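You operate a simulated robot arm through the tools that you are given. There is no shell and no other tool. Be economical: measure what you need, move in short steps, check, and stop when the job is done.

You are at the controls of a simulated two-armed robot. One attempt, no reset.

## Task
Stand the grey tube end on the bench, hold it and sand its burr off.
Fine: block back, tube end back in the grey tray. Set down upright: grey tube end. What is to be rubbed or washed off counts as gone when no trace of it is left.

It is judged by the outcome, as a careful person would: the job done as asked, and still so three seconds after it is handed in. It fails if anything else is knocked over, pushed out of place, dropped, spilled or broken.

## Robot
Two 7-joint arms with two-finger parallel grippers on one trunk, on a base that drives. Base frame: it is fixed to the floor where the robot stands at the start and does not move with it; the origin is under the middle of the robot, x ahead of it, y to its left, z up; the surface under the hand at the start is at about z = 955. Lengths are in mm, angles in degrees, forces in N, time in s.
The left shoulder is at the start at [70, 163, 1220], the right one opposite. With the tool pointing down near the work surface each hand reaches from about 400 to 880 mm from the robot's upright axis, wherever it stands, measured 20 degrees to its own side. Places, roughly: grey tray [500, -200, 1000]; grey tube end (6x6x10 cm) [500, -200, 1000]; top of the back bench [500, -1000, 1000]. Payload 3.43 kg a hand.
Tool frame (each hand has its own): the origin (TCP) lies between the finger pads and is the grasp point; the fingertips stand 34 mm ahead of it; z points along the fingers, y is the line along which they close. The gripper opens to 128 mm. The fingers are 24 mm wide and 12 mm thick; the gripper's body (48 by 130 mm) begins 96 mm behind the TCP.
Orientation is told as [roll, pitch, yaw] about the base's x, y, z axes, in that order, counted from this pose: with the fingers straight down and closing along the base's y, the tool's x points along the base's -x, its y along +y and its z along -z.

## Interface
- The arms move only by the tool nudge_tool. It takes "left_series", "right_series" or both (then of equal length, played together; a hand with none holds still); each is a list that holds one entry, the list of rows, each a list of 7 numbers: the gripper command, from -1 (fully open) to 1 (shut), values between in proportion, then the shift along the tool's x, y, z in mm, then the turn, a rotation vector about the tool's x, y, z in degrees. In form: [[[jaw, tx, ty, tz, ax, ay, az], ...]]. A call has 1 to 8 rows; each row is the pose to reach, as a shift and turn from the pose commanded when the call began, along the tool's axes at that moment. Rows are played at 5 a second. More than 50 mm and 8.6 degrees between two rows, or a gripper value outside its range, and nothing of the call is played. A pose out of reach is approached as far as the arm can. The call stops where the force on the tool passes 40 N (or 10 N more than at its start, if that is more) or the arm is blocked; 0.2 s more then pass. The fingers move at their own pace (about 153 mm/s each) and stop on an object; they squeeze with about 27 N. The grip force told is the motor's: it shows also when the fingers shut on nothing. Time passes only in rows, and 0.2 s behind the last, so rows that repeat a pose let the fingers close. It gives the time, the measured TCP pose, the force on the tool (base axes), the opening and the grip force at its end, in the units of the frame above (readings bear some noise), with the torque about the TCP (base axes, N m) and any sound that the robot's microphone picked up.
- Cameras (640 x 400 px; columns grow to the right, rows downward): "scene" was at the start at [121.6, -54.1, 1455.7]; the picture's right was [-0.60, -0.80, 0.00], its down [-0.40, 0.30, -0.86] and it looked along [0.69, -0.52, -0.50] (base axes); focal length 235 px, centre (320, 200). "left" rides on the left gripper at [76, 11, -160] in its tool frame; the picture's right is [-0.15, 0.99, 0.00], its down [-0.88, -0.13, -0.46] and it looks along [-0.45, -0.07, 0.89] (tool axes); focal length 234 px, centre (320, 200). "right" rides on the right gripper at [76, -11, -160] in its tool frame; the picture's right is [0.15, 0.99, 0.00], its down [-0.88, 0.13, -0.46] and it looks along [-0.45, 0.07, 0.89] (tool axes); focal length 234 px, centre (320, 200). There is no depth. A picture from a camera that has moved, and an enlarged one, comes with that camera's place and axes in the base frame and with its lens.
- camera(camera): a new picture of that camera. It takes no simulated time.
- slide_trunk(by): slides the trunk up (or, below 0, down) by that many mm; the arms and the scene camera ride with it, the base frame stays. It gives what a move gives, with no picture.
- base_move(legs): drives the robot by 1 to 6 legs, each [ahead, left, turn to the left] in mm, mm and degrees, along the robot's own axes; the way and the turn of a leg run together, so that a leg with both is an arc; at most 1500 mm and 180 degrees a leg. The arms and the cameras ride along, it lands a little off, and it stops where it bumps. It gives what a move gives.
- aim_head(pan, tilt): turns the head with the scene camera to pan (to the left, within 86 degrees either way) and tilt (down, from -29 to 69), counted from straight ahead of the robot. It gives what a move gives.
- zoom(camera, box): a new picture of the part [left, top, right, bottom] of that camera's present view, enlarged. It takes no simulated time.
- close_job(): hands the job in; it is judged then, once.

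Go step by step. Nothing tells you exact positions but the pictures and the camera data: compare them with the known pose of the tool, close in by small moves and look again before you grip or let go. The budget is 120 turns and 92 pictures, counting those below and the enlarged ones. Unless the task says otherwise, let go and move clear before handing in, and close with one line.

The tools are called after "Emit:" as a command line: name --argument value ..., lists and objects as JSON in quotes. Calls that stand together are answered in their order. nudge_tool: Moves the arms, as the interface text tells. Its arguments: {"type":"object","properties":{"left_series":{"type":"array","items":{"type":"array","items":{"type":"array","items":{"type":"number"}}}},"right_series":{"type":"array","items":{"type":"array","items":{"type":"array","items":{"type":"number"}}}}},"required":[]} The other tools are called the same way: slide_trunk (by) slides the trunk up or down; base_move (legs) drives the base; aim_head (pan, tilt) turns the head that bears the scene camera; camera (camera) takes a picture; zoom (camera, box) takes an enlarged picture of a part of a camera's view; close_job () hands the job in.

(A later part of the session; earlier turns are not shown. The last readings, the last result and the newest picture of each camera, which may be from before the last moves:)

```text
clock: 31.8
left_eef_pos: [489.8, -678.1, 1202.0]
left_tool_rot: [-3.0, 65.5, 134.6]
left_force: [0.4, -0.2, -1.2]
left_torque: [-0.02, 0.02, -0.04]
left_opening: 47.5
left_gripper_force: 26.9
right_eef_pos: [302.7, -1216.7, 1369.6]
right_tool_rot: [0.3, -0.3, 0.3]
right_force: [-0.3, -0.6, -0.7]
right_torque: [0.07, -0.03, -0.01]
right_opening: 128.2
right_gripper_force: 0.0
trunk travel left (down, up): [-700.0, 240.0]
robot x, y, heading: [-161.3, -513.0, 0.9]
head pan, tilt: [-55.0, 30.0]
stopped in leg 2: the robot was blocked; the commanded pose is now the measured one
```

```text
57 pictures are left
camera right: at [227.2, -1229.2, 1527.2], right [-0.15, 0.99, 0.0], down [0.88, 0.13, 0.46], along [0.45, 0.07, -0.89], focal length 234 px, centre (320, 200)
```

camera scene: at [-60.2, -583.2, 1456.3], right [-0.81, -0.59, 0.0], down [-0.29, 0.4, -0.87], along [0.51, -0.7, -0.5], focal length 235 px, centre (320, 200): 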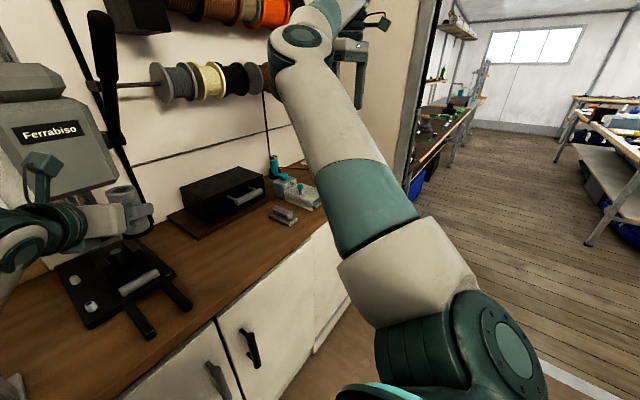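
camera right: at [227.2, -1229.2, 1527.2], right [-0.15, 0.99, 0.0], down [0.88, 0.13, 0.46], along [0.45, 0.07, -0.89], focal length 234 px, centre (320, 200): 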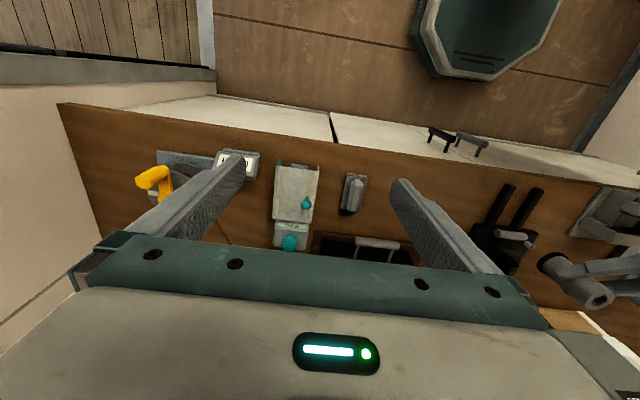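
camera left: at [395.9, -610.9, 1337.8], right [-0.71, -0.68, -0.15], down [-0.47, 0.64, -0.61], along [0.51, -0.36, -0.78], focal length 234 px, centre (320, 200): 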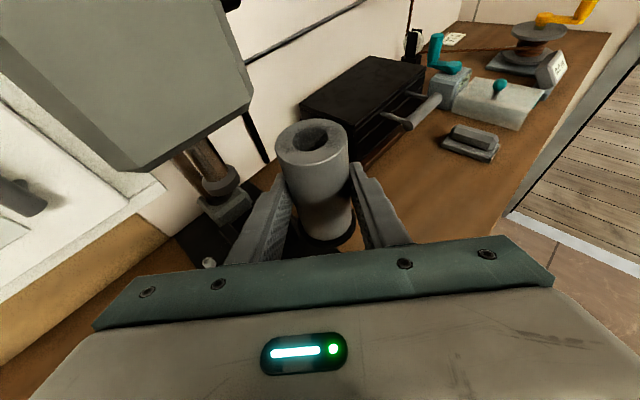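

The drive was blocked, apparently by the drill press next to the left hand. I'll zoom in to see the contact.

Emit:
zoom --camera "scene" --box '[0, 50, 240, 260]'

Emit:
aim_head --pan -15 --tilt 25

Emit:
camera --camera "scene"

```text
1.90 times, centred on (120, 155) of scene
camera zoom: at [-60.2, -583.2, 1456.3], right [-0.81, -0.59, 0.0], down [-0.29, 0.4, -0.87], along [0.51, -0.7, -0.5], focal length 447 px, centre (701, 286)
```

zoom: 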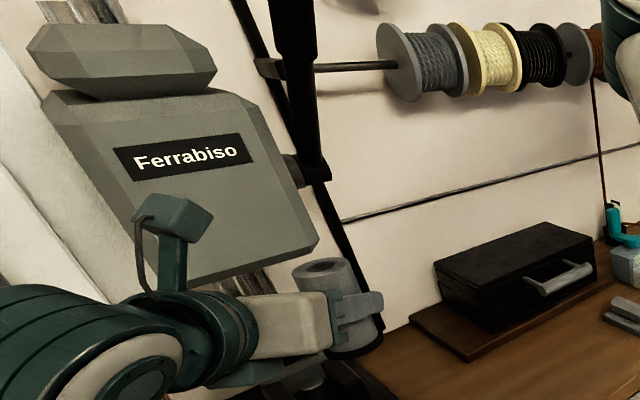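

```text
clock: 32.9
left_eef_pos: [487.6, -677.7, 1203.4]
left_tool_rot: [-2.5, 65.8, 134.4]
left_force: [-0.6, 0.4, -0.8]
left_torque: [0.02, 0.02, -0.02]
left_opening: 47.4
left_gripper_force: 27.2
right_eef_pos: [300.5, -1213.7, 1371.1]
right_tool_rot: [0.1, -0.3, 0.1]
right_force: [-0.2, 0.6, -1.5]
right_torque: [0.02, -0.01, -0.01]
right_opening: 128.1
right_gripper_force: 0.1
trunk travel left (down, up): [-700.0, 240.0]
robot x, y, heading: [-159.1, -510.7, 0.6]
head pan, tilt: [-15.0, 25.0]
```

```text
55 pictures are left
camera scene: at [-24.2, -528.9, 1464.5], right [-0.25, -0.97, 0.0], down [-0.41, 0.1, -0.91], along [0.88, -0.23, -0.42], focal length 235 px, centre (320, 200)
```

scene: 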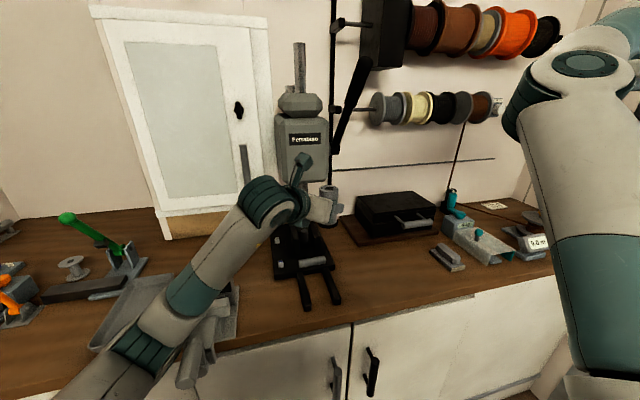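

The left forearm hangs low near the vise. I zoom in on that spot.

Emit:
zoom --camera "scene" --box '[40, 200, 300, 400]'

```text
2.00 times, centred on (170, 300) of scene
camera zoom: at [-24.2, -528.9, 1464.5], right [-0.25, -0.97, 0.0], down [-0.41, 0.1, -0.91], along [0.88, -0.23, -0.42], focal length 470 px, centre (620, 0)
```

zoom: 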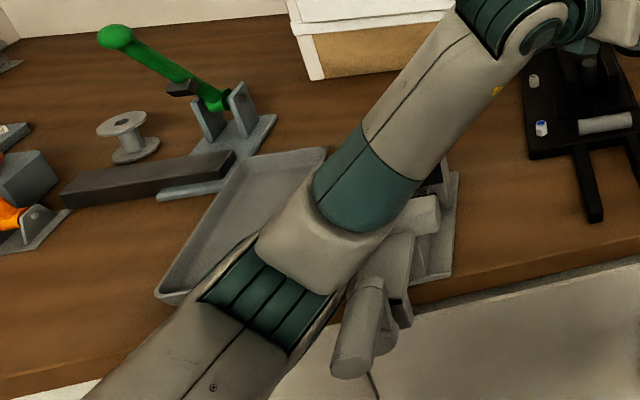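

The tray and the vise are in place; the forearm just ran against the vise. I raise the trunk to clear it before going on.

Emit:
slide_trunk --by 180

Emit:
camera --camera "scene"

```text
clock: 34.9
left_eef_pos: [490.2, -684.2, 1380.1]
left_tool_rot: [-2.8, 65.4, 134.3]
left_force: [-0.4, -0.2, -0.6]
left_torque: [0.0, 0.03, 0.0]
left_opening: 47.3
left_gripper_force: 26.5
right_eef_pos: [303.3, -1219.4, 1545.6]
right_tool_rot: [0.5, -0.2, 0.1]
right_force: [-0.3, 0.3, -0.4]
right_torque: [0.03, -0.04, 0.0]
right_opening: 128.2
right_gripper_force: 0.1
trunk travel left (down, up): [-880.0, 60.0]
robot x, y, heading: [-163.4, -512.9, 0.6]
head pan, tilt: [-15.0, 25.0]
```

```text
53 pictures are left
camera scene: at [-20.4, -535.7, 1643.9], right [-0.25, -0.97, 0.0], down [-0.41, 0.1, -0.91], along [0.88, -0.22, -0.42], focal length 235 px, centre (320, 200)
```

scene: 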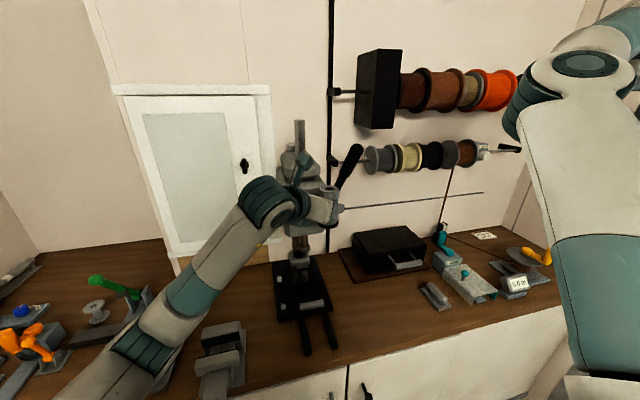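

The drill press lever protrudes near the hand, so I drive back first, then right, then forward again.

Emit:
base_move --legs '[[-120, 0, 0], [0, -190, -0.6], [120, 0, 0]]'

Emit:
camera --camera "scene"

```text
clock: 38.1
left_eef_pos: [485.0, -877.6, 1382.7]
left_tool_rot: [-3.1, 65.5, 133.4]
left_force: [0.4, 0.3, -0.6]
left_torque: [0.01, -0.01, 0.04]
left_opening: 47.2
left_gripper_force: 26.9
right_eef_pos: [291.7, -1411.8, 1546.4]
right_tool_rot: [0.4, -0.3, -0.8]
right_force: [-0.3, -1.5, 1.4]
right_torque: [-0.01, -0.05, 0.0]
right_opening: 128.0
right_gripper_force: 0.1
trunk travel left (down, up): [-880.0, 60.0]
robot x, y, heading: [-158.7, -699.0, 0.1]
head pan, tilt: [-15.0, 25.0]
```

```text
52 pictures are left
camera scene: at [-23.9, -722.4, 1644.3], right [-0.26, -0.97, 0.0], down [-0.41, 0.11, -0.91], along [0.88, -0.23, -0.42], focal length 235 px, centre (320, 200)
```

scene: 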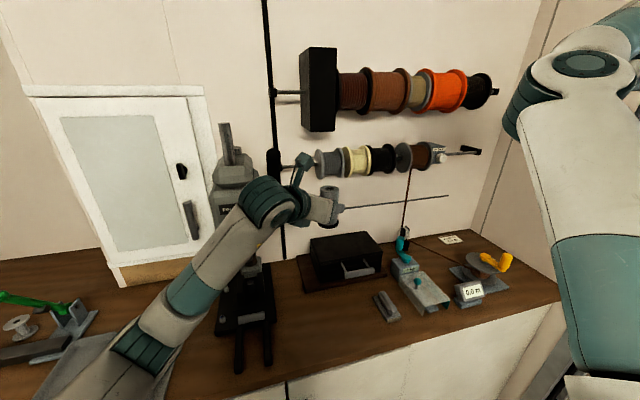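

I'm in front of the free area. I lower the tube toward the bench around [485,-878], levelling the hand slightly.

Emit:
nudge_tool --left_series '[[[1, -20, 0, 9, -0.5, 0, 0], [1, -58, 1, 26, -1, 0, 0], [1, -98, 2, 44, -1.8, 0, 0], [1, -138, 3, 62, -1.8, 0, 0], [1, -178, 4, 80, -1.8, 0, 0], [1, -218, 5, 99, -1.8, 0, 0], [1, -255, 6, 116, -1.8, 0, 0], [1, -273, 6, 124, -1.8, 0, 0]]]'

Emit:
camera --camera "left"

Emit:
camera --camera "scene"

```text
clock: 39.9
left_eef_pos: [489.5, -866.5, 1071.1]
left_tool_rot: [-1.2, 65.5, 133.3]
left_force: [0.1, 0.1, -0.5]
left_torque: [0.07, 0.02, -0.01]
left_opening: 47.4
left_gripper_force: 26.9
left hand out of reach, approached as far as the arm can: row 7, 8
right_eef_pos: [293.4, -1411.1, 1546.2]
right_tool_rot: [0.3, -0.2, -0.8]
right_force: [-0.2, 0.7, -0.9]
right_torque: [0.01, -0.03, 0.0]
right_opening: 127.9
right_gripper_force: 0.1
trunk travel left (down, up): [-880.0, 60.0]
robot x, y, heading: [-162.0, -699.9, -0.2]
head pan, tilt: [-15.0, 25.0]
```

```text
51 pictures are left
camera left: at [401.1, -794.0, 1208.3], right [-0.75, -0.65, -0.14], down [-0.45, 0.65, -0.61], along [0.49, -0.39, -0.78], focal length 234 px, centre (320, 200)
```

left: 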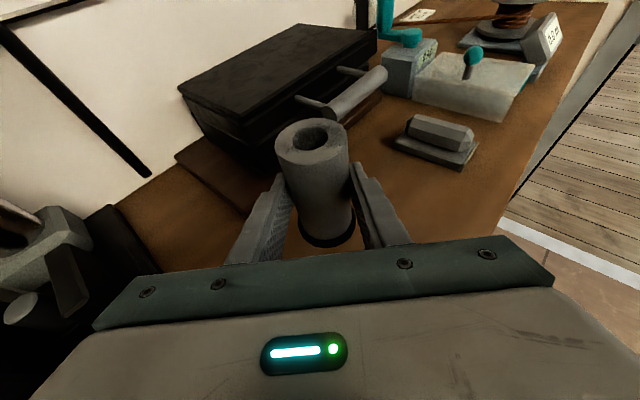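

```text
50 pictures are left
camera scene: at [-22.4, -722.8, 1644.1], right [-0.26, -0.97, 0.0], down [-0.41, 0.11, -0.91], along [0.88, -0.23, -0.42], focal length 235 px, centre (320, 200)
```

scene: 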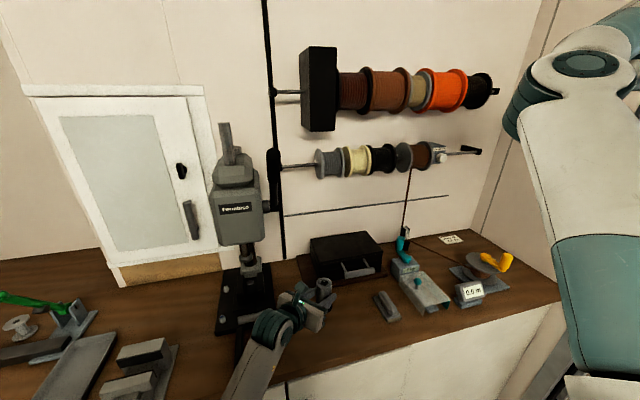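

The arm is at its limit, so I use the trunk for the remaining height; first 40 mm, then check the clearance to the press rods.

Emit:
slide_trunk --by -40

Emit:
zoom --camera "scene" --box '[180, 230, 360, 400]'

```text
clock: 40.7
left_eef_pos: [488.5, -865.4, 1030.7]
left_tool_rot: [-0.9, 65.4, 133.5]
left_force: [-0.6, -0.6, -1.2]
left_torque: [0.04, 0.05, 0.07]
left_opening: 47.2
left_gripper_force: 26.9
right_eef_pos: [296.0, -1409.5, 1506.8]
right_tool_rot: [0.5, -0.1, -0.8]
right_force: [0.5, 0.8, 0.4]
right_torque: [0.0, 0.02, -0.01]
right_opening: 128.3
right_gripper_force: 0.1
trunk travel left (down, up): [-840.0, 100.0]
robot x, y, heading: [-160.8, -696.2, 0.1]
head pan, tilt: [-15.0, 25.0]
```

```text
2.35 times, centred on (270, 315) of scene
camera zoom: at [-20.8, -721.1, 1604.0], right [-0.26, -0.97, 0.0], down [-0.41, 0.11, -0.91], along [0.88, -0.23, -0.42], focal length 553 px, centre (438, -71)
```

zoom: 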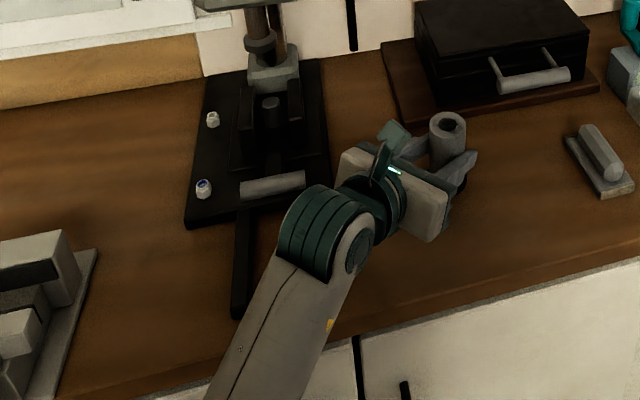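

Clearance looks sufficient. I lower in small steps until the tube touches the bench.

Emit:
slide_trunk --by -16

Emit:
slide_trunk --by -5

Emit:
camera --camera "left"

```text
clock: 41.3
left_eef_pos: [491.5, -867.1, 1014.4]
left_tool_rot: [-0.9, 65.4, 133.5]
left_force: [0.1, -0.8, -1.0]
left_torque: [-0.01, 0.01, 0.0]
left_opening: 47.5
left_gripper_force: 27.1
right_eef_pos: [294.4, -1410.7, 1489.7]
right_tool_rot: [0.4, -0.2, -0.6]
right_force: [0.4, 0.0, 0.8]
right_torque: [0.01, 0.01, 0.0]
right_opening: 128.1
right_gripper_force: 0.0
trunk travel left (down, up): [-824.0, 116.0]
robot x, y, heading: [-161.7, -695.2, -0.3]
head pan, tilt: [-15.0, 25.0]
```

```text
clock: 41.9
left_eef_pos: [489.4, -866.1, 1009.6]
left_tool_rot: [-0.8, 65.5, 133.6]
left_force: [0.5, 0.2, -1.2]
left_torque: [-0.03, 0.02, -0.05]
left_opening: 47.2
left_gripper_force: 27.0
right_eef_pos: [295.7, -1410.0, 1483.8]
right_tool_rot: [0.3, -0.2, -0.7]
right_force: [-0.8, 0.3, -0.1]
right_torque: [-0.02, 0.03, 0.0]
right_opening: 128.0
right_gripper_force: 0.1
trunk travel left (down, up): [-819.0, 121.0]
robot x, y, heading: [-153.1, -697.1, 0.0]
head pan, tilt: [-15.0, 25.0]
```

```text
48 pictures are left
camera left: at [402.5, -793.5, 1146.5], right [-0.75, -0.65, -0.14], down [-0.45, 0.65, -0.61], along [0.49, -0.39, -0.78], focal length 234 px, centre (320, 200)
```

left: 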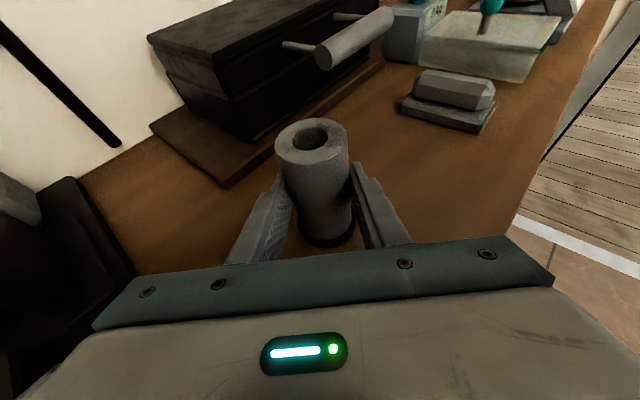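

Emit:
slide_trunk --by -3

Emit:
slide_trunk --by -2

Emit:
slide_trunk --by -2

```text
clock: 42.4
left_eef_pos: [490.1, -865.7, 1008.4]
left_tool_rot: [-0.9, 65.4, 133.5]
left_force: [-0.6, -0.7, 0.3]
left_torque: [-0.07, -0.03, 0.0]
left_opening: 47.5
left_gripper_force: 26.7
right_eef_pos: [294.2, -1410.7, 1481.9]
right_tool_rot: [0.4, -0.3, -0.7]
right_force: [0.7, -0.5, 0.0]
right_torque: [-0.01, 0.01, 0.01]
right_opening: 127.8
right_gripper_force: 0.0
trunk travel left (down, up): [-816.0, 124.0]
robot x, y, heading: [-158.5, -699.1, -0.1]
head pan, tilt: [-15.0, 25.0]
```

```text
clock: 42.9
left_eef_pos: [490.4, -866.1, 1007.0]
left_tool_rot: [-1.0, 65.6, 133.5]
left_force: [2.0, 0.9, 7.7]
left_torque: [-0.29, -0.07, 0.08]
left_opening: 47.2
left_gripper_force: 26.8
right_eef_pos: [294.7, -1409.2, 1480.4]
right_tool_rot: [0.4, -0.2, -0.7]
right_force: [-0.1, 0.6, 0.0]
right_torque: [-0.01, -0.04, -0.01]
right_opening: 128.2
right_gripper_force: 0.1
trunk travel left (down, up): [-814.0, 126.0]
robot x, y, heading: [-157.9, -694.1, 0.0]
head pan, tilt: [-15.0, 25.0]
```

```text
clock: 43.4
left_eef_pos: [490.5, -865.1, 1006.5]
left_tool_rot: [-1.2, 65.8, 133.4]
left_force: [6.1, 0.0, 19.6]
left_torque: [-0.31, -0.12, 0.12]
left_opening: 47.2
left_gripper_force: 27.1
right_eef_pos: [294.2, -1409.2, 1479.2]
right_tool_rot: [0.3, -0.3, -0.7]
right_force: [-0.1, 0.2, 0.2]
right_torque: [-0.02, -0.01, 0.0]
right_opening: 128.2
right_gripper_force: 0.1
trunk travel left (down, up): [-812.0, 128.0]
robot x, y, heading: [-156.9, -697.9, -0.2]
head pan, tilt: [-15.0, 25.0]
```

The tube stands on the bench, held with about 20 N downward. I relieve slightly and bring the right hand over the block.

Emit:
slide_trunk --by 1

Emit:
nudge_tool --right_series '[[[-1, -18, 36, 24, 0, 0, 0], [-1, -36, 72, 49, 0, 0, 0], [-1, -54, 108, 74, 0, 0, 0], [-1, -72, 144, 99, 0, 0, 0], [-1, -90, 180, 124, 0, 0, 0], [-1, -108, 216, 149, 0, 0, 0], [-1, -126, 252, 174, 0, 0, 0], [-1, -144, 288, 199, 0, 0, 0]]]'

Emit:
camera --camera "scene"

Emit:
camera --camera "right"

```text
clock: 43.9
left_eef_pos: [490.0, -865.3, 1007.1]
left_tool_rot: [-1.0, 65.6, 133.4]
left_force: [7.5, 0.5, 21.0]
left_torque: [-0.34, -0.14, 0.1]
left_opening: 47.2
left_gripper_force: 26.8
right_eef_pos: [293.3, -1409.3, 1480.4]
right_tool_rot: [0.5, -0.3, -0.8]
right_force: [0.0, -0.1, 0.0]
right_torque: [-0.01, 0.01, -0.02]
right_opening: 127.8
right_gripper_force: 0.0
trunk travel left (down, up): [-813.0, 127.0]
robot x, y, heading: [-157.8, -699.1, 0.1]
head pan, tilt: [-15.0, 25.0]
```

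```text
clock: 45.7
left_eef_pos: [488.5, -865.1, 1006.5]
left_tool_rot: [-0.8, 65.5, 133.5]
left_force: [-3.6, -2.5, 17.5]
left_torque: [-0.37, 0.01, -0.18]
left_opening: 47.6
left_gripper_force: 27.2
right_eef_pos: [440.9, -1120.7, 1284.8]
right_tool_rot: [0.3, -0.3, -0.7]
right_force: [0.2, 0.1, 0.7]
right_torque: [-0.01, 0.01, 0.04]
right_opening: 128.0
right_gripper_force: 0.1
trunk travel left (down, up): [-813.0, 127.0]
robot x, y, heading: [-157.5, -697.8, -0.1]
head pan, tilt: [-15.0, 25.0]
```

```text
47 pictures are left
camera scene: at [-23.0, -719.5, 1577.2], right [-0.26, -0.97, 0.0], down [-0.41, 0.11, -0.91], along [0.88, -0.24, -0.42], focal length 235 px, centre (320, 200)
```

scene: 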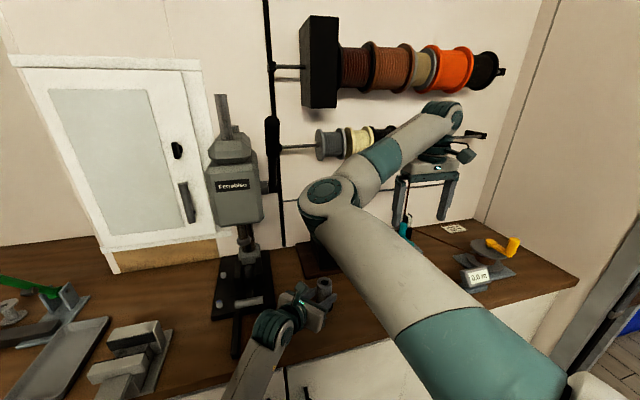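

```text
46 pictures are left
camera right: at [365.3, -1132.2, 1443.9], right [-0.13, 0.99, 0.0], down [0.88, 0.12, 0.46], along [0.46, 0.07, -0.89], focal length 234 px, centre (320, 200)
```

right: 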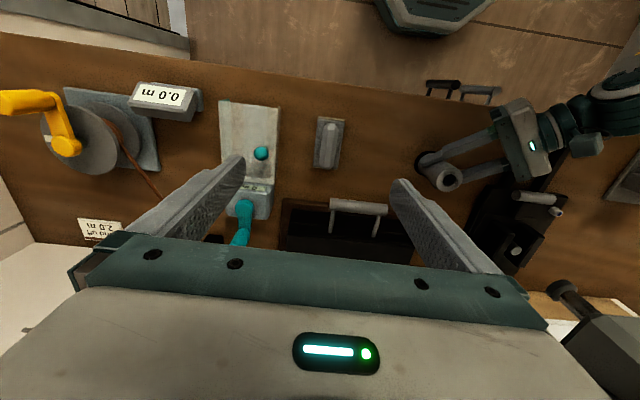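

Emit:
zoom --camera "right" --box '[280, 100, 380, 180]'

```text
5.00 times, centred on (330, 140) of right
camera zoom: at [365.3, -1132.2, 1443.9], right [-0.13, 0.99, 0.0], down [0.88, 0.12, 0.46], along [0.46, 0.07, -0.89], focal length 1171 px, centre (270, 500)
```

zoom: 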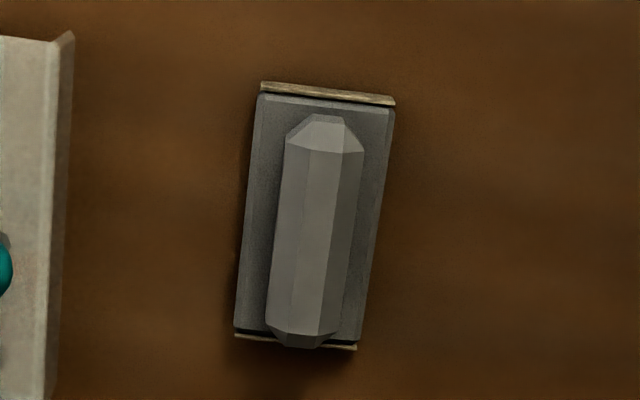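

The block lies at about [483,-1095], long axis nearly along x (about 3° turned), handle about 30 mm wide. I lower the right hand to just above it.

Emit:
nudge_tool --right_series '[[[-0.4, -14, 9, 30, 0, 0, -1], [-0.4, -28, 18, 70, 0, 0, -2], [-0.4, -41, 26, 110, 0, 0, -3.5], [-0.4, -41, 26, 150, 0, 0, -3.5], [-0.4, -41, 26, 185, 0, 0, -3.5], [-0.4, -41, 26, 215, 0, 0, -3.5]]]'

Emit:
camera --camera "right"

Emit:
camera --camera "left"

```text
clock: 47.1
left_eef_pos: [488.1, -865.1, 1006.5]
left_tool_rot: [-1.0, 65.5, 133.4]
left_force: [-4.7, -1.3, 15.3]
left_torque: [-0.47, 0.07, -0.12]
left_opening: 47.3
left_gripper_force: 27.4
right_eef_pos: [480.6, -1097.0, 1070.6]
right_tool_rot: [0.3, -0.3, 2.8]
right_force: [0.0, -0.1, -0.3]
right_torque: [0.05, -0.01, 0.0]
right_opening: 89.7
right_gripper_force: 0.1
trunk travel left (down, up): [-813.0, 127.0]
robot x, y, heading: [-158.8, -697.5, 0.0]
head pan, tilt: [-15.0, 25.0]
```

```text
44 pictures are left
camera right: at [405.5, -1113.6, 1228.7], right [-0.2, 0.98, 0.0], down [0.87, 0.17, 0.46], along [0.45, 0.09, -0.89], focal length 234 px, centre (320, 200)
```

right: 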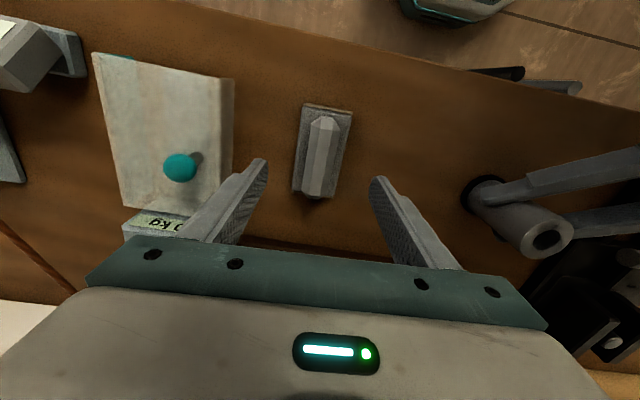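

```text
43 pictures are left
camera left: at [400.1, -793.1, 1142.0], right [-0.75, -0.65, -0.14], down [-0.45, 0.65, -0.61], along [0.49, -0.4, -0.78], focal length 234 px, centre (320, 200)
```

left: 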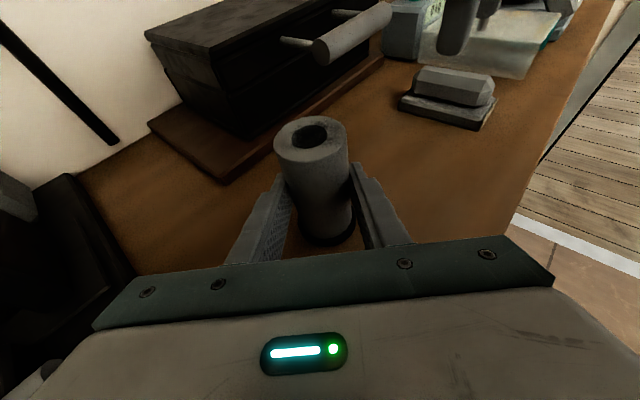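

The block is centred between the fingers. I descend to grip height.

Emit:
nudge_tool --right_series '[[[-0.4, 0, 0, 20, 0, 0, 0], [-0.4, 0, 0, 40, 0, 0, 0], [-0.4, 0, 0, 50, 0, 0, 0], [-0.4, 0, 0, 58, 0, 0, 0]]]'

Emit:
camera --camera "right"

Emit:
zoom --camera "left" --box '[360, 40, 520, 140]'

```text
clock: 48.1
left_eef_pos: [489.9, -865.8, 1006.4]
left_tool_rot: [-1.0, 65.4, 133.5]
left_force: [-4.2, -0.8, 13.1]
left_torque: [-0.39, 0.11, -0.09]
left_opening: 47.2
left_gripper_force: 27.2
right_eef_pos: [481.1, -1095.0, 1011.8]
right_tool_rot: [0.4, -0.3, 2.8]
right_force: [-0.9, 0.2, 0.5]
right_torque: [-0.04, 0.0, -0.01]
right_opening: 89.6
right_gripper_force: 0.1
trunk travel left (down, up): [-813.0, 127.0]
robot x, y, heading: [-155.6, -696.1, -0.1]
head pan, tilt: [-15.0, 25.0]
```

```text
42 pictures are left
camera right: at [406.2, -1111.4, 1170.3], right [-0.2, 0.98, 0.0], down [0.87, 0.17, 0.46], along [0.45, 0.09, -0.89], focal length 234 px, centre (320, 200)
```

right: 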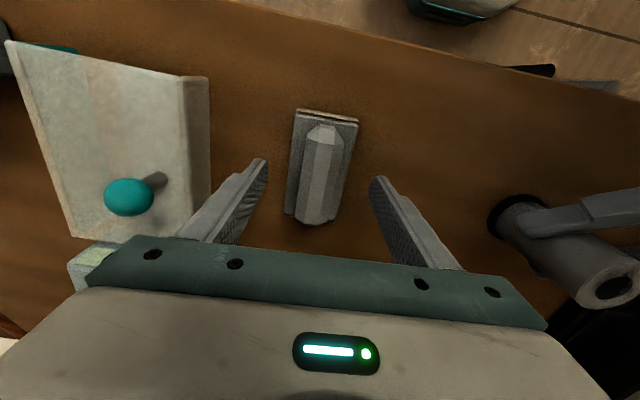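

```text
4.00 times, centred on (440, 90) of left
camera zoom: at [400.2, -793.1, 1141.9], right [-0.75, -0.65, -0.14], down [-0.45, 0.65, -0.61], along [0.49, -0.39, -0.78], focal length 937 px, centre (-160, 640)
```

zoom: 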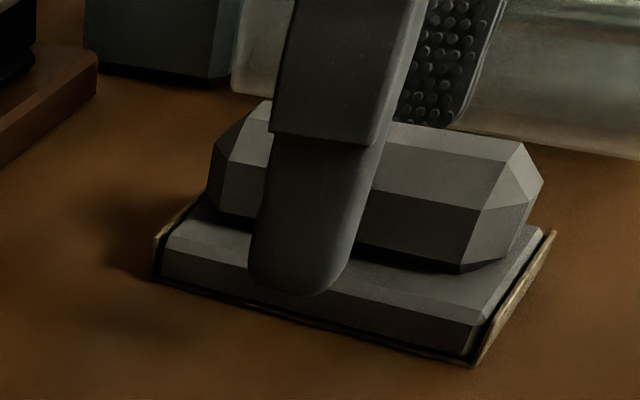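

The fingertips are above the base plate and beside the handle; I close.

Emit:
nudge_tool --right_series '[[[0, 0, 0, 2, 0, 0, 0], [0.4, 0, 0, 2, 0, 0, 0], [0.7, 0, 0, 2, 0, 0, 0], [1, 0, 0, 2, 0, 0, 0], [1, 0, 0, 2, 0, 0, 0]]]'

Emit:
camera --camera "right"

```text
clock: 49.3
left_eef_pos: [489.0, -866.4, 1006.7]
left_tool_rot: [-1.0, 65.5, 133.5]
left_force: [-3.1, -0.5, 11.8]
left_torque: [-0.25, 0.04, -0.04]
left_opening: 47.3
left_gripper_force: 26.9
right_eef_pos: [481.7, -1095.5, 1010.0]
right_tool_rot: [0.3, -0.3, 2.8]
right_force: [-1.3, -0.1, 2.3]
right_torque: [-0.17, -0.02, -0.17]
right_opening: 29.5
right_gripper_force: 26.5
trunk travel left (down, up): [-813.0, 127.0]
robot x, y, heading: [-157.6, -697.1, -0.2]
head pan, tilt: [-15.0, 25.0]
```

```text
40 pictures are left
camera right: at [407.0, -1112.2, 1168.6], right [-0.19, 0.98, 0.0], down [0.87, 0.17, 0.46], along [0.45, 0.09, -0.89], focal length 234 px, centre (320, 200)
```

right: 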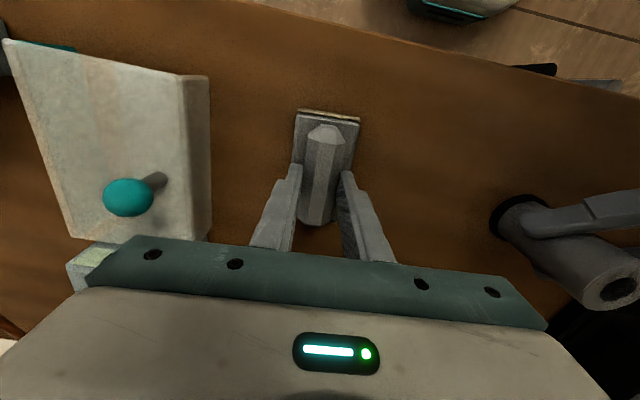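

Gripped at 29.5 mm; the return pose is [481.7,-1095.5,1010]. I lift slowly.

Emit:
nudge_tool --right_series '[[[1, 0, 0, -3, 0, 0, 0], [1, 0, 0, -10, 0, 0, 0], [1, 0, 0, -22, 0, 0, 0], [1, 0, 0, -37, 0, 0, 0], [1, 0, 0, -55, 0, 0, 0], [1, 0, 0, -75, 0, 0, 0], [1, 0, 0, -93, 0, 0, 0], [1, 0, 0, -105, 0, 0, 0]]]'

Emit:
camera --camera "right"

Emit:
camera --camera "scene"

```text
clock: 51.1
left_eef_pos: [489.7, -866.6, 1005.0]
left_tool_rot: [-1.0, 65.5, 133.4]
left_force: [-3.8, -0.1, 12.1]
left_torque: [-0.24, 0.1, -0.04]
left_opening: 47.2
left_gripper_force: 26.5
right_eef_pos: [484.3, -1094.2, 1113.5]
right_tool_rot: [0.4, -0.3, 2.8]
right_force: [0.2, -0.2, -1.3]
right_torque: [-0.04, -0.03, 0.03]
right_opening: 29.5
right_gripper_force: 26.7
trunk travel left (down, up): [-813.0, 127.0]
robot x, y, heading: [-160.6, -694.4, -0.3]
head pan, tilt: [-15.0, 25.0]
```

```text
39 pictures are left
camera right: at [408.8, -1111.7, 1273.0], right [-0.2, 0.98, 0.01], down [0.87, 0.17, 0.46], along [0.45, 0.1, -0.89], focal length 234 px, centre (320, 200)
```

right: 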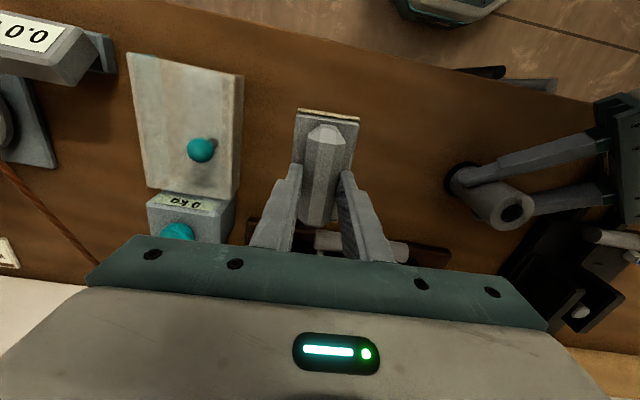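

```text
38 pictures are left
camera scene: at [-22.8, -720.9, 1577.1], right [-0.26, -0.97, 0.0], down [-0.41, 0.11, -0.91], along [0.88, -0.24, -0.42], focal length 235 px, centre (320, 200)
```

scene: 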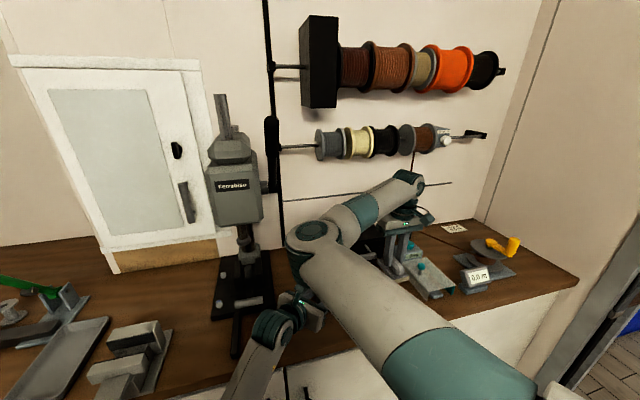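

The block is held. Triangulating both wrist views, the tube top is at about [494,-875,1050]. I raise a little and move the block above the tube in small steps.

Emit:
nudge_tool --right_series '[[[1, 0, 0, -15, 0, 0, 0], [1, 0, 10, -37, 0, 0, 0], [1, -3, 35, -45, 0, 0, 0], [1, -6, 65, -45, 0, 0, 0], [1, -9, 95, -45, 0, 0, 0], [1, -12, 125, -45, 0, 0, 0], [1, -14, 145, -45, 0, 0, 0]]]'

Emit:
camera --camera "scene"

Emit:
camera --camera "left"

```text
clock: 52.7
left_eef_pos: [490.4, -866.4, 1005.0]
left_tool_rot: [-1.0, 65.6, 133.4]
left_force: [-2.0, -0.3, 12.4]
left_torque: [-0.24, 0.08, -0.11]
left_opening: 47.3
left_gripper_force: 27.3
right_eef_pos: [533.4, -1002.3, 1152.3]
right_tool_rot: [0.4, -0.4, 2.7]
right_force: [0.2, -0.7, -1.6]
right_torque: [0.0, -0.04, 0.01]
right_opening: 29.4
right_gripper_force: 27.1
right hand out of reach, approached as far as the arm can: row 4, 5, 6, 7
trunk travel left (down, up): [-813.0, 127.0]
robot x, y, heading: [-158.3, -695.8, 0.1]
head pan, tilt: [-15.0, 25.0]
```

```text
37 pictures are left
camera scene: at [-22.5, -720.9, 1577.1], right [-0.26, -0.97, 0.0], down [-0.41, 0.11, -0.91], along [0.88, -0.24, -0.42], focal length 235 px, centre (320, 200)
```

scene: 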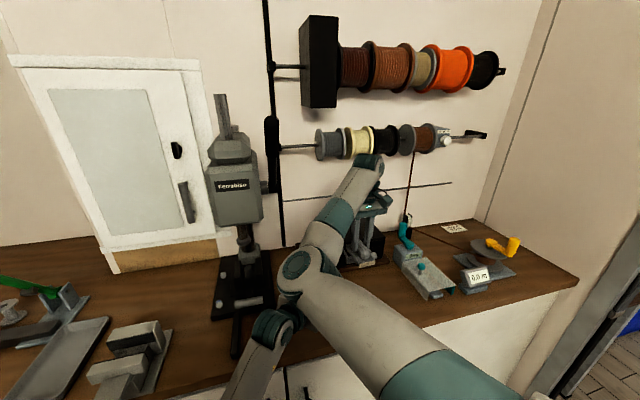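

```text
36 pictures are left
camera left: at [400.8, -793.0, 1141.7], right [-0.75, -0.65, -0.14], down [-0.45, 0.65, -0.61], along [0.49, -0.4, -0.78], focal length 234 px, centre (320, 200)
```

left: 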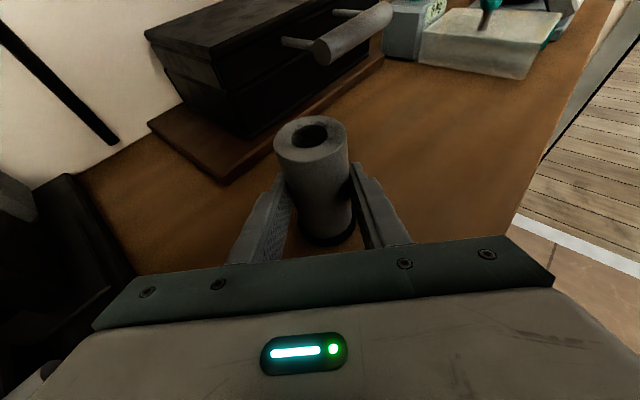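

The right wrist runs into a limit at this yaw. I turn the hand counter-clockwise, which should free the joint, and see where it ends up.

Emit:
nudge_tool --right_series '[[[1, 2, -10, 0, 0, 0, -7], [1, 4, -20, 0, 0, 0, -14], [1, 5, -30, 0, 0, 0, -21], [1, 5, -30, 0, 0, 0, -28], [1, 5, -30, 0, 0, 0, -35], [1, 5, -30, 0, 0, 0, -40]]]'

```text
clock: 54.1
left_eef_pos: [488.3, -866.1, 1005.6]
left_tool_rot: [-1.0, 65.5, 133.5]
left_force: [-1.9, 0.0, 11.9]
left_torque: [-0.37, 0.01, -0.01]
left_opening: 47.3
left_gripper_force: 26.8
right_eef_pos: [531.0, -1030.2, 1152.8]
right_tool_rot: [0.1, -0.3, 43.0]
right_force: [0.3, 0.7, -0.8]
right_torque: [0.01, -0.01, 0.05]
right_opening: 29.4
right_gripper_force: 26.0
trunk travel left (down, up): [-813.0, 127.0]
robot x, y, heading: [-160.2, -694.4, -0.1]
head pan, tilt: [-15.0, 25.0]
```

That works without limit. Now I move above the tube.

Emit:
nudge_tool --right_series '[[[1, -13, 23, 0, 0, 0, 0], [1, -26, 46, 0, 0, 0, 0], [1, -39, 69, 0, 0, 0, 0], [1, -52, 92, 0, 0, 0, 0], [1, -65, 115, 0, 0, 0, 0], [1, -79, 138, 0, 0, 0, 0]]]'

Emit:
camera --camera "left"

Emit:
camera --camera "scene"

Emit:
camera --camera "right"

```text
clock: 55.5
left_eef_pos: [489.4, -865.7, 1005.6]
left_tool_rot: [-0.9, 65.5, 133.5]
left_force: [-1.3, -0.6, 11.2]
left_torque: [-0.22, 0.11, -0.1]
left_opening: 47.3
left_gripper_force: 26.9
right_eef_pos: [584.6, -927.2, 1143.7]
right_tool_rot: [0.1, -0.4, 42.8]
right_force: [-0.6, 0.1, -1.9]
right_torque: [0.04, -0.01, 0.0]
right_opening: 29.4
right_gripper_force: 26.8
right hand out of reach, approached as far as the arm can: row 1, 2, 3, 4, 5, 6
trunk travel left (down, up): [-813.0, 127.0]
robot x, y, heading: [-158.1, -697.0, -0.3]
head pan, tilt: [-15.0, 25.0]
```

```text
35 pictures are left
camera left: at [401.0, -792.9, 1141.6], right [-0.75, -0.65, -0.14], down [-0.45, 0.65, -0.61], along [0.49, -0.4, -0.78], focal length 234 px, centre (320, 200)
```

left: 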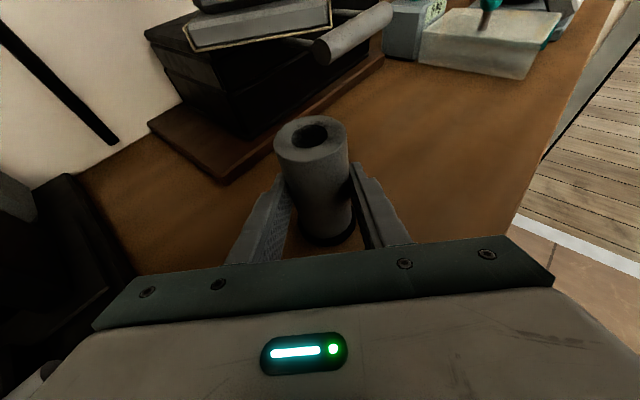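

```text
34 pictures are left
camera scene: at [-22.1, -720.5, 1577.1], right [-0.26, -0.97, 0.0], down [-0.41, 0.11, -0.91], along [0.88, -0.24, -0.42], focal length 235 px, centre (320, 200)
```

scene: 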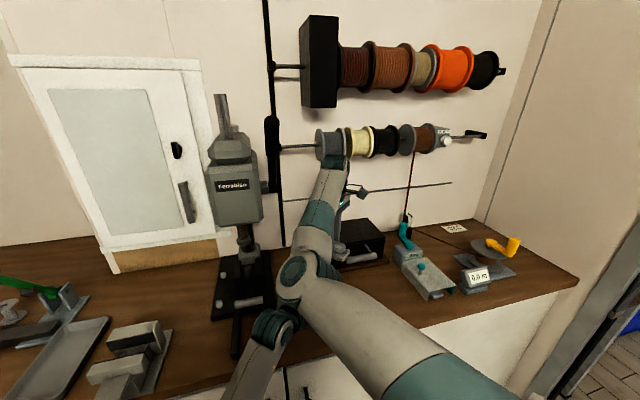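

```text
33 pictures are left
camera right: at [537.3, -988.4, 1302.5], right [-0.78, 0.63, 0.0], down [0.56, 0.69, 0.46], along [0.29, 0.36, -0.89], focal length 234 px, centre (320, 200)
```

right: 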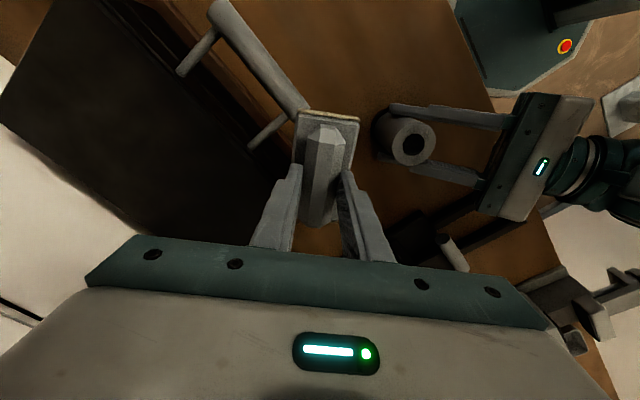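

The right arm can't fold enough at this spot; it needs more distance. I'll retreat the right hand, lift the tube, drive the base back 110 mm, and set the tube down somewhat further right.

Emit:
nudge_tool --right_series '[[[1, 20, -16, -8, 0, 0, 0], [1, 41, -32, -16, 0, 0, 0], [1, 62, -49, -24, 0, 0, 0], [1, 83, -65, -32, 0, 0, 0], [1, 103, -81, -40, 0, 0, 0]]]'

Emit:
nudge_tool --left_series '[[[1, 3, 0, -1, 0, 0, 0], [1, 10, 0, -4, 0, 0, 0], [1, 20, 0, -9, 0, 0, 0], [1, 32, 0, -14, 0, 0, 0], [1, 44, 0, -20, 0, 0, 0], [1, 55, 0, -25, 0, 0, 0]]]'

Emit:
base_move --legs '[[-110, 0, 0]]'

Emit:
camera --camera "left"

```text
clock: 56.7
left_eef_pos: [490.3, -866.0, 1004.5]
left_tool_rot: [-1.0, 65.5, 133.4]
left_force: [-0.3, -1.0, 11.1]
left_torque: [-0.29, 0.16, 0.06]
left_opening: 47.2
left_gripper_force: 26.9
right_eef_pos: [562.2, -1055.2, 1179.8]
right_tool_rot: [0.1, -0.6, 42.9]
right_force: [-0.7, 0.1, -1.6]
right_torque: [0.0, 0.04, -0.03]
right_opening: 29.5
right_gripper_force: 27.7
trunk travel left (down, up): [-813.0, 127.0]
robot x, y, heading: [-160.3, -697.3, 0.0]
head pan, tilt: [-15.0, 25.0]
```

```text
clock: 58.1
left_eef_pos: [490.0, -866.5, 1064.6]
left_tool_rot: [-0.8, 65.3, 133.6]
left_force: [-0.4, -0.9, -1.0]
left_torque: [-0.02, 0.01, 0.03]
left_opening: 47.2
left_gripper_force: 28.0
right_eef_pos: [562.2, -1054.4, 1178.4]
right_tool_rot: [0.2, -0.5, 42.7]
right_force: [-0.5, -0.1, -1.0]
right_torque: [-0.01, -0.03, -0.01]
right_opening: 29.4
right_gripper_force: 26.5
trunk travel left (down, up): [-813.0, 127.0]
robot x, y, heading: [-158.5, -695.6, 0.0]
head pan, tilt: [-15.0, 25.0]
```

```text
clock: 59.3
left_eef_pos: [381.3, -864.4, 1062.8]
left_tool_rot: [-0.8, 65.3, 133.7]
left_force: [-0.8, -0.4, -0.9]
left_torque: [0.02, 0.04, -0.01]
left_opening: 47.1
left_gripper_force: 27.2
right_eef_pos: [454.3, -1053.0, 1177.0]
right_tool_rot: [0.1, -0.4, 42.9]
right_force: [-0.2, -0.4, -1.7]
right_torque: [0.01, -0.01, -0.01]
right_opening: 29.7
right_gripper_force: 26.6
trunk travel left (down, up): [-813.0, 127.0]
robot x, y, heading: [-269.1, -697.1, 0.3]
head pan, tilt: [-15.0, 25.0]
```

```text
32 pictures are left
camera left: at [292.8, -792.7, 1200.7], right [-0.75, -0.65, -0.14], down [-0.45, 0.65, -0.61], along [0.49, -0.39, -0.78], focal length 234 px, centre (320, 200)
```

left: 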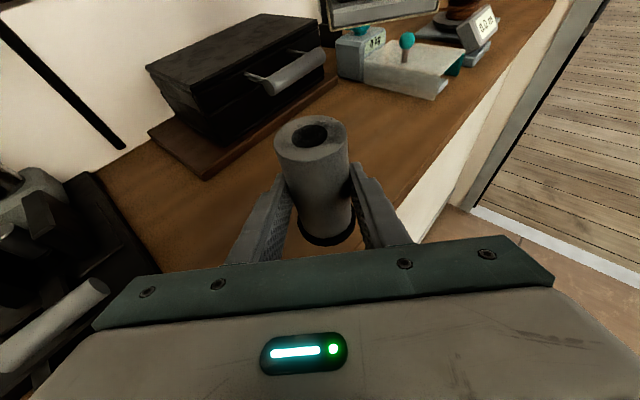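

Emit:
nudge_tool --right_series '[[[1, 8, -28, -8, 0, 0, 0], [1, 16, -56, -15, 0, 0, 0], [1, 23, -84, -22, 0, 0, 0]]]'

Emit:
nudge_tool --left_series '[[[1, 5, -1, 10, 0, 0, 0], [1, 14, -3, 32, 0, 0, 0], [1, 25, -5, 56, 0, 0, 0], [1, 36, -8, 80, 0, 0, 0], [1, 47, -10, 104, 0, 0, 0], [1, 57, -12, 125, 0, 0, 0], [1, 63, -13, 137, 0, 0, 0]]]'

Emit:
camera --camera "left"

```text
clock: 60.1
left_eef_pos: [379.4, -867.0, 1063.7]
left_tool_rot: [-1.0, 65.4, 133.5]
left_force: [0.8, 0.9, -1.5]
left_torque: [0.08, 0.0, -0.01]
left_opening: 47.2
left_gripper_force: 27.5
right_eef_pos: [492.5, -1132.2, 1201.4]
right_tool_rot: [0.2, -0.4, 43.0]
right_force: [-1.2, 0.1, -1.3]
right_torque: [0.03, 0.02, -0.04]
right_opening: 29.5
right_gripper_force: 27.0
trunk travel left (down, up): [-813.0, 127.0]
robot x, y, heading: [-268.4, -700.2, 0.1]
head pan, tilt: [-15.0, 25.0]
```

```text
clock: 61.7
left_eef_pos: [496.4, -963.4, 1066.2]
left_tool_rot: [-0.9, 65.3, 133.6]
left_force: [0.4, -0.8, -1.3]
left_torque: [0.0, 0.0, -0.03]
left_opening: 47.5
left_gripper_force: 27.2
right_eef_pos: [492.7, -1130.4, 1200.6]
right_tool_rot: [0.1, -0.4, 42.9]
right_force: [0.2, 0.0, -1.7]
right_torque: [0.0, -0.01, -0.03]
right_opening: 29.3
right_gripper_force: 26.7
trunk travel left (down, up): [-813.0, 127.0]
robot x, y, heading: [-273.4, -698.7, -0.1]
head pan, tilt: [-15.0, 25.0]
```

```text
31 pictures are left
camera left: at [407.8, -890.3, 1202.3], right [-0.75, -0.65, -0.14], down [-0.45, 0.65, -0.61], along [0.49, -0.39, -0.78], focal length 234 px, centre (320, 200)
```

left: 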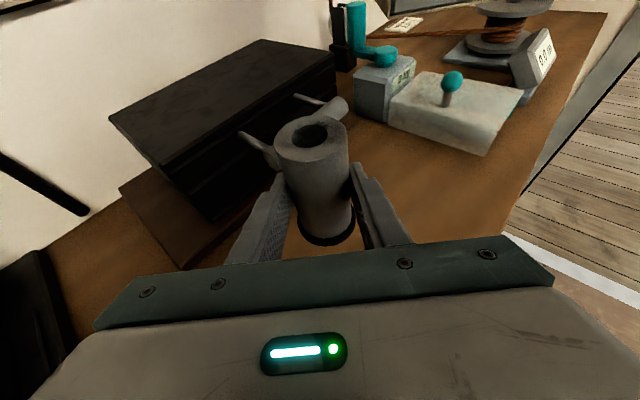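

Now I lower the tube onto the bench here.

Emit:
nudge_tool --left_series '[[[1, -8, 0, 4, 0, 0, 0], [1, -18, 0, 8, 0, 0, 0], [1, -28, 0, 13, 0, 0, 0], [1, -38, 0, 17, 0, 0, 0], [1, -46, 0, 21, 0, 0, 0]]]'

Emit:
nudge_tool --left_series '[[[1, -3, 0, 1.3, 0, 0, 0], [1, -5, 0, 2.2, 0, 0, 0], [1, -7, 0, 3.1, 0, 0, 0], [1, -8, 0, 3.6, 0, 0, 0]]]'

```text
clock: 62.9
left_eef_pos: [497.1, -964.1, 1015.4]
left_tool_rot: [-0.8, 65.3, 133.7]
left_force: [-0.6, 0.5, -1.1]
left_torque: [0.0, 0.01, 0.02]
left_opening: 47.2
left_gripper_force: 26.3
right_eef_pos: [493.0, -1130.4, 1199.7]
right_tool_rot: [0.3, -0.4, 42.9]
right_force: [0.5, 0.7, -2.0]
right_torque: [-0.01, -0.01, -0.01]
right_opening: 29.5
right_gripper_force: 27.0
trunk travel left (down, up): [-813.0, 127.0]
robot x, y, heading: [-271.0, -699.0, 0.2]
head pan, tilt: [-15.0, 25.0]
```

```text
clock: 63.9
left_eef_pos: [495.6, -962.6, 1005.3]
left_tool_rot: [-0.9, 65.4, 133.6]
left_force: [0.1, 0.2, -1.3]
left_torque: [0.03, 0.02, 0.01]
left_opening: 47.5
left_gripper_force: 27.3
right_eef_pos: [494.4, -1130.1, 1200.7]
right_tool_rot: [0.2, -0.4, 42.9]
right_force: [0.5, 0.2, -0.5]
right_torque: [-0.01, 0.03, 0.01]
right_opening: 29.3
right_gripper_force: 27.2
trunk travel left (down, up): [-813.0, 127.0]
robot x, y, heading: [-269.9, -697.1, 0.0]
head pan, tilt: [-15.0, 25.0]
```

Emit:
nudge_tool --left_series '[[[1, -1, 0, 0.5, 0, 0, 0], [1, -2, 0, 0.9, 0, 0, 0], [1, -3, 0, 1.3, 0, 0, 0]]]'

Emit:
zoom --camera "left" --box '[240, 90, 400, 260]'

```text
clock: 64.7
left_eef_pos: [496.1, -963.8, 1004.5]
left_tool_rot: [-1.0, 65.7, 133.5]
left_force: [3.6, -1.0, 8.8]
left_torque: [-0.19, 0.01, 0.06]
left_opening: 47.4
left_gripper_force: 26.9
right_eef_pos: [492.9, -1128.4, 1201.0]
right_tool_rot: [0.1, -0.4, 42.9]
right_force: [0.0, 0.6, -1.1]
right_torque: [0.0, 0.0, 0.03]
right_opening: 29.3
right_gripper_force: 27.3
trunk travel left (down, up): [-813.0, 127.0]
robot x, y, heading: [-268.4, -696.8, 0.2]
head pan, tilt: [-15.0, 25.0]
```

```text
2.35 times, centred on (320, 175) of left
camera zoom: at [407.2, -890.7, 1141.4], right [-0.75, -0.65, -0.14], down [-0.45, 0.65, -0.61], along [0.49, -0.4, -0.78], focal length 551 px, centre (320, 259)
```

zoom: 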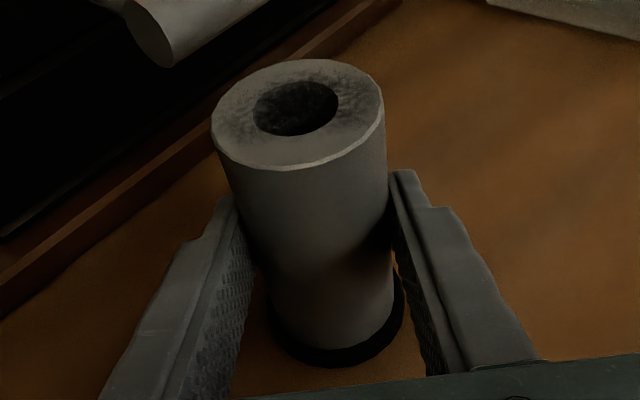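

The tube stands on the bench; its top is at about [503,-974,1050] and the dark burr is visible on the ring. I bring the block above it.

Emit:
nudge_tool --right_series '[[[1, -8, 8, 0, 0, 0, 0], [1, -30, 28, 5, 0, 0, 0], [1, -52, 49, 10, 0, 0, 0], [1, -74, 70, 20, 0, 0, 0], [1, -95, 90, 30, 0, 0, 0], [1, -112, 106, 40, 0, 0, 0]]]'

Emit:
camera --camera "left"

Emit:
camera --camera "scene"

```text
clock: 66.1
left_eef_pos: [494.8, -963.6, 1005.5]
left_tool_rot: [-1.1, 65.6, 133.6]
left_force: [4.7, -0.2, 17.9]
left_torque: [-0.24, 0.05, 0.01]
left_opening: 47.4
left_gripper_force: 27.1
right_eef_pos: [501.7, -976.0, 1161.0]
right_tool_rot: [0.1, -0.4, 42.9]
right_force: [0.1, -0.3, -1.8]
right_torque: [0.03, 0.02, -0.02]
right_opening: 29.7
right_gripper_force: 27.5
trunk travel left (down, up): [-813.0, 127.0]
robot x, y, heading: [-270.7, -696.0, 0.4]
head pan, tilt: [-15.0, 25.0]
```

```text
29 pictures are left
camera left: at [406.3, -890.2, 1141.2], right [-0.75, -0.65, -0.14], down [-0.45, 0.65, -0.61], along [0.49, -0.4, -0.78], focal length 234 px, centre (320, 200)
```

left: 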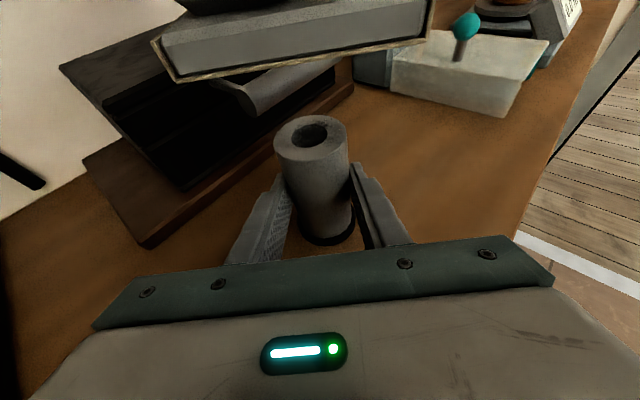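

```text
28 pictures are left
camera scene: at [-132.0, -719.6, 1577.2], right [-0.26, -0.97, 0.0], down [-0.41, 0.11, -0.91], along [0.88, -0.23, -0.42], focal length 235 px, centre (320, 200)
```

scene: 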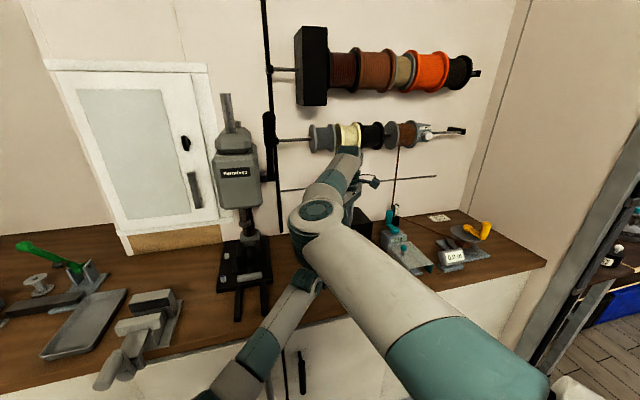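

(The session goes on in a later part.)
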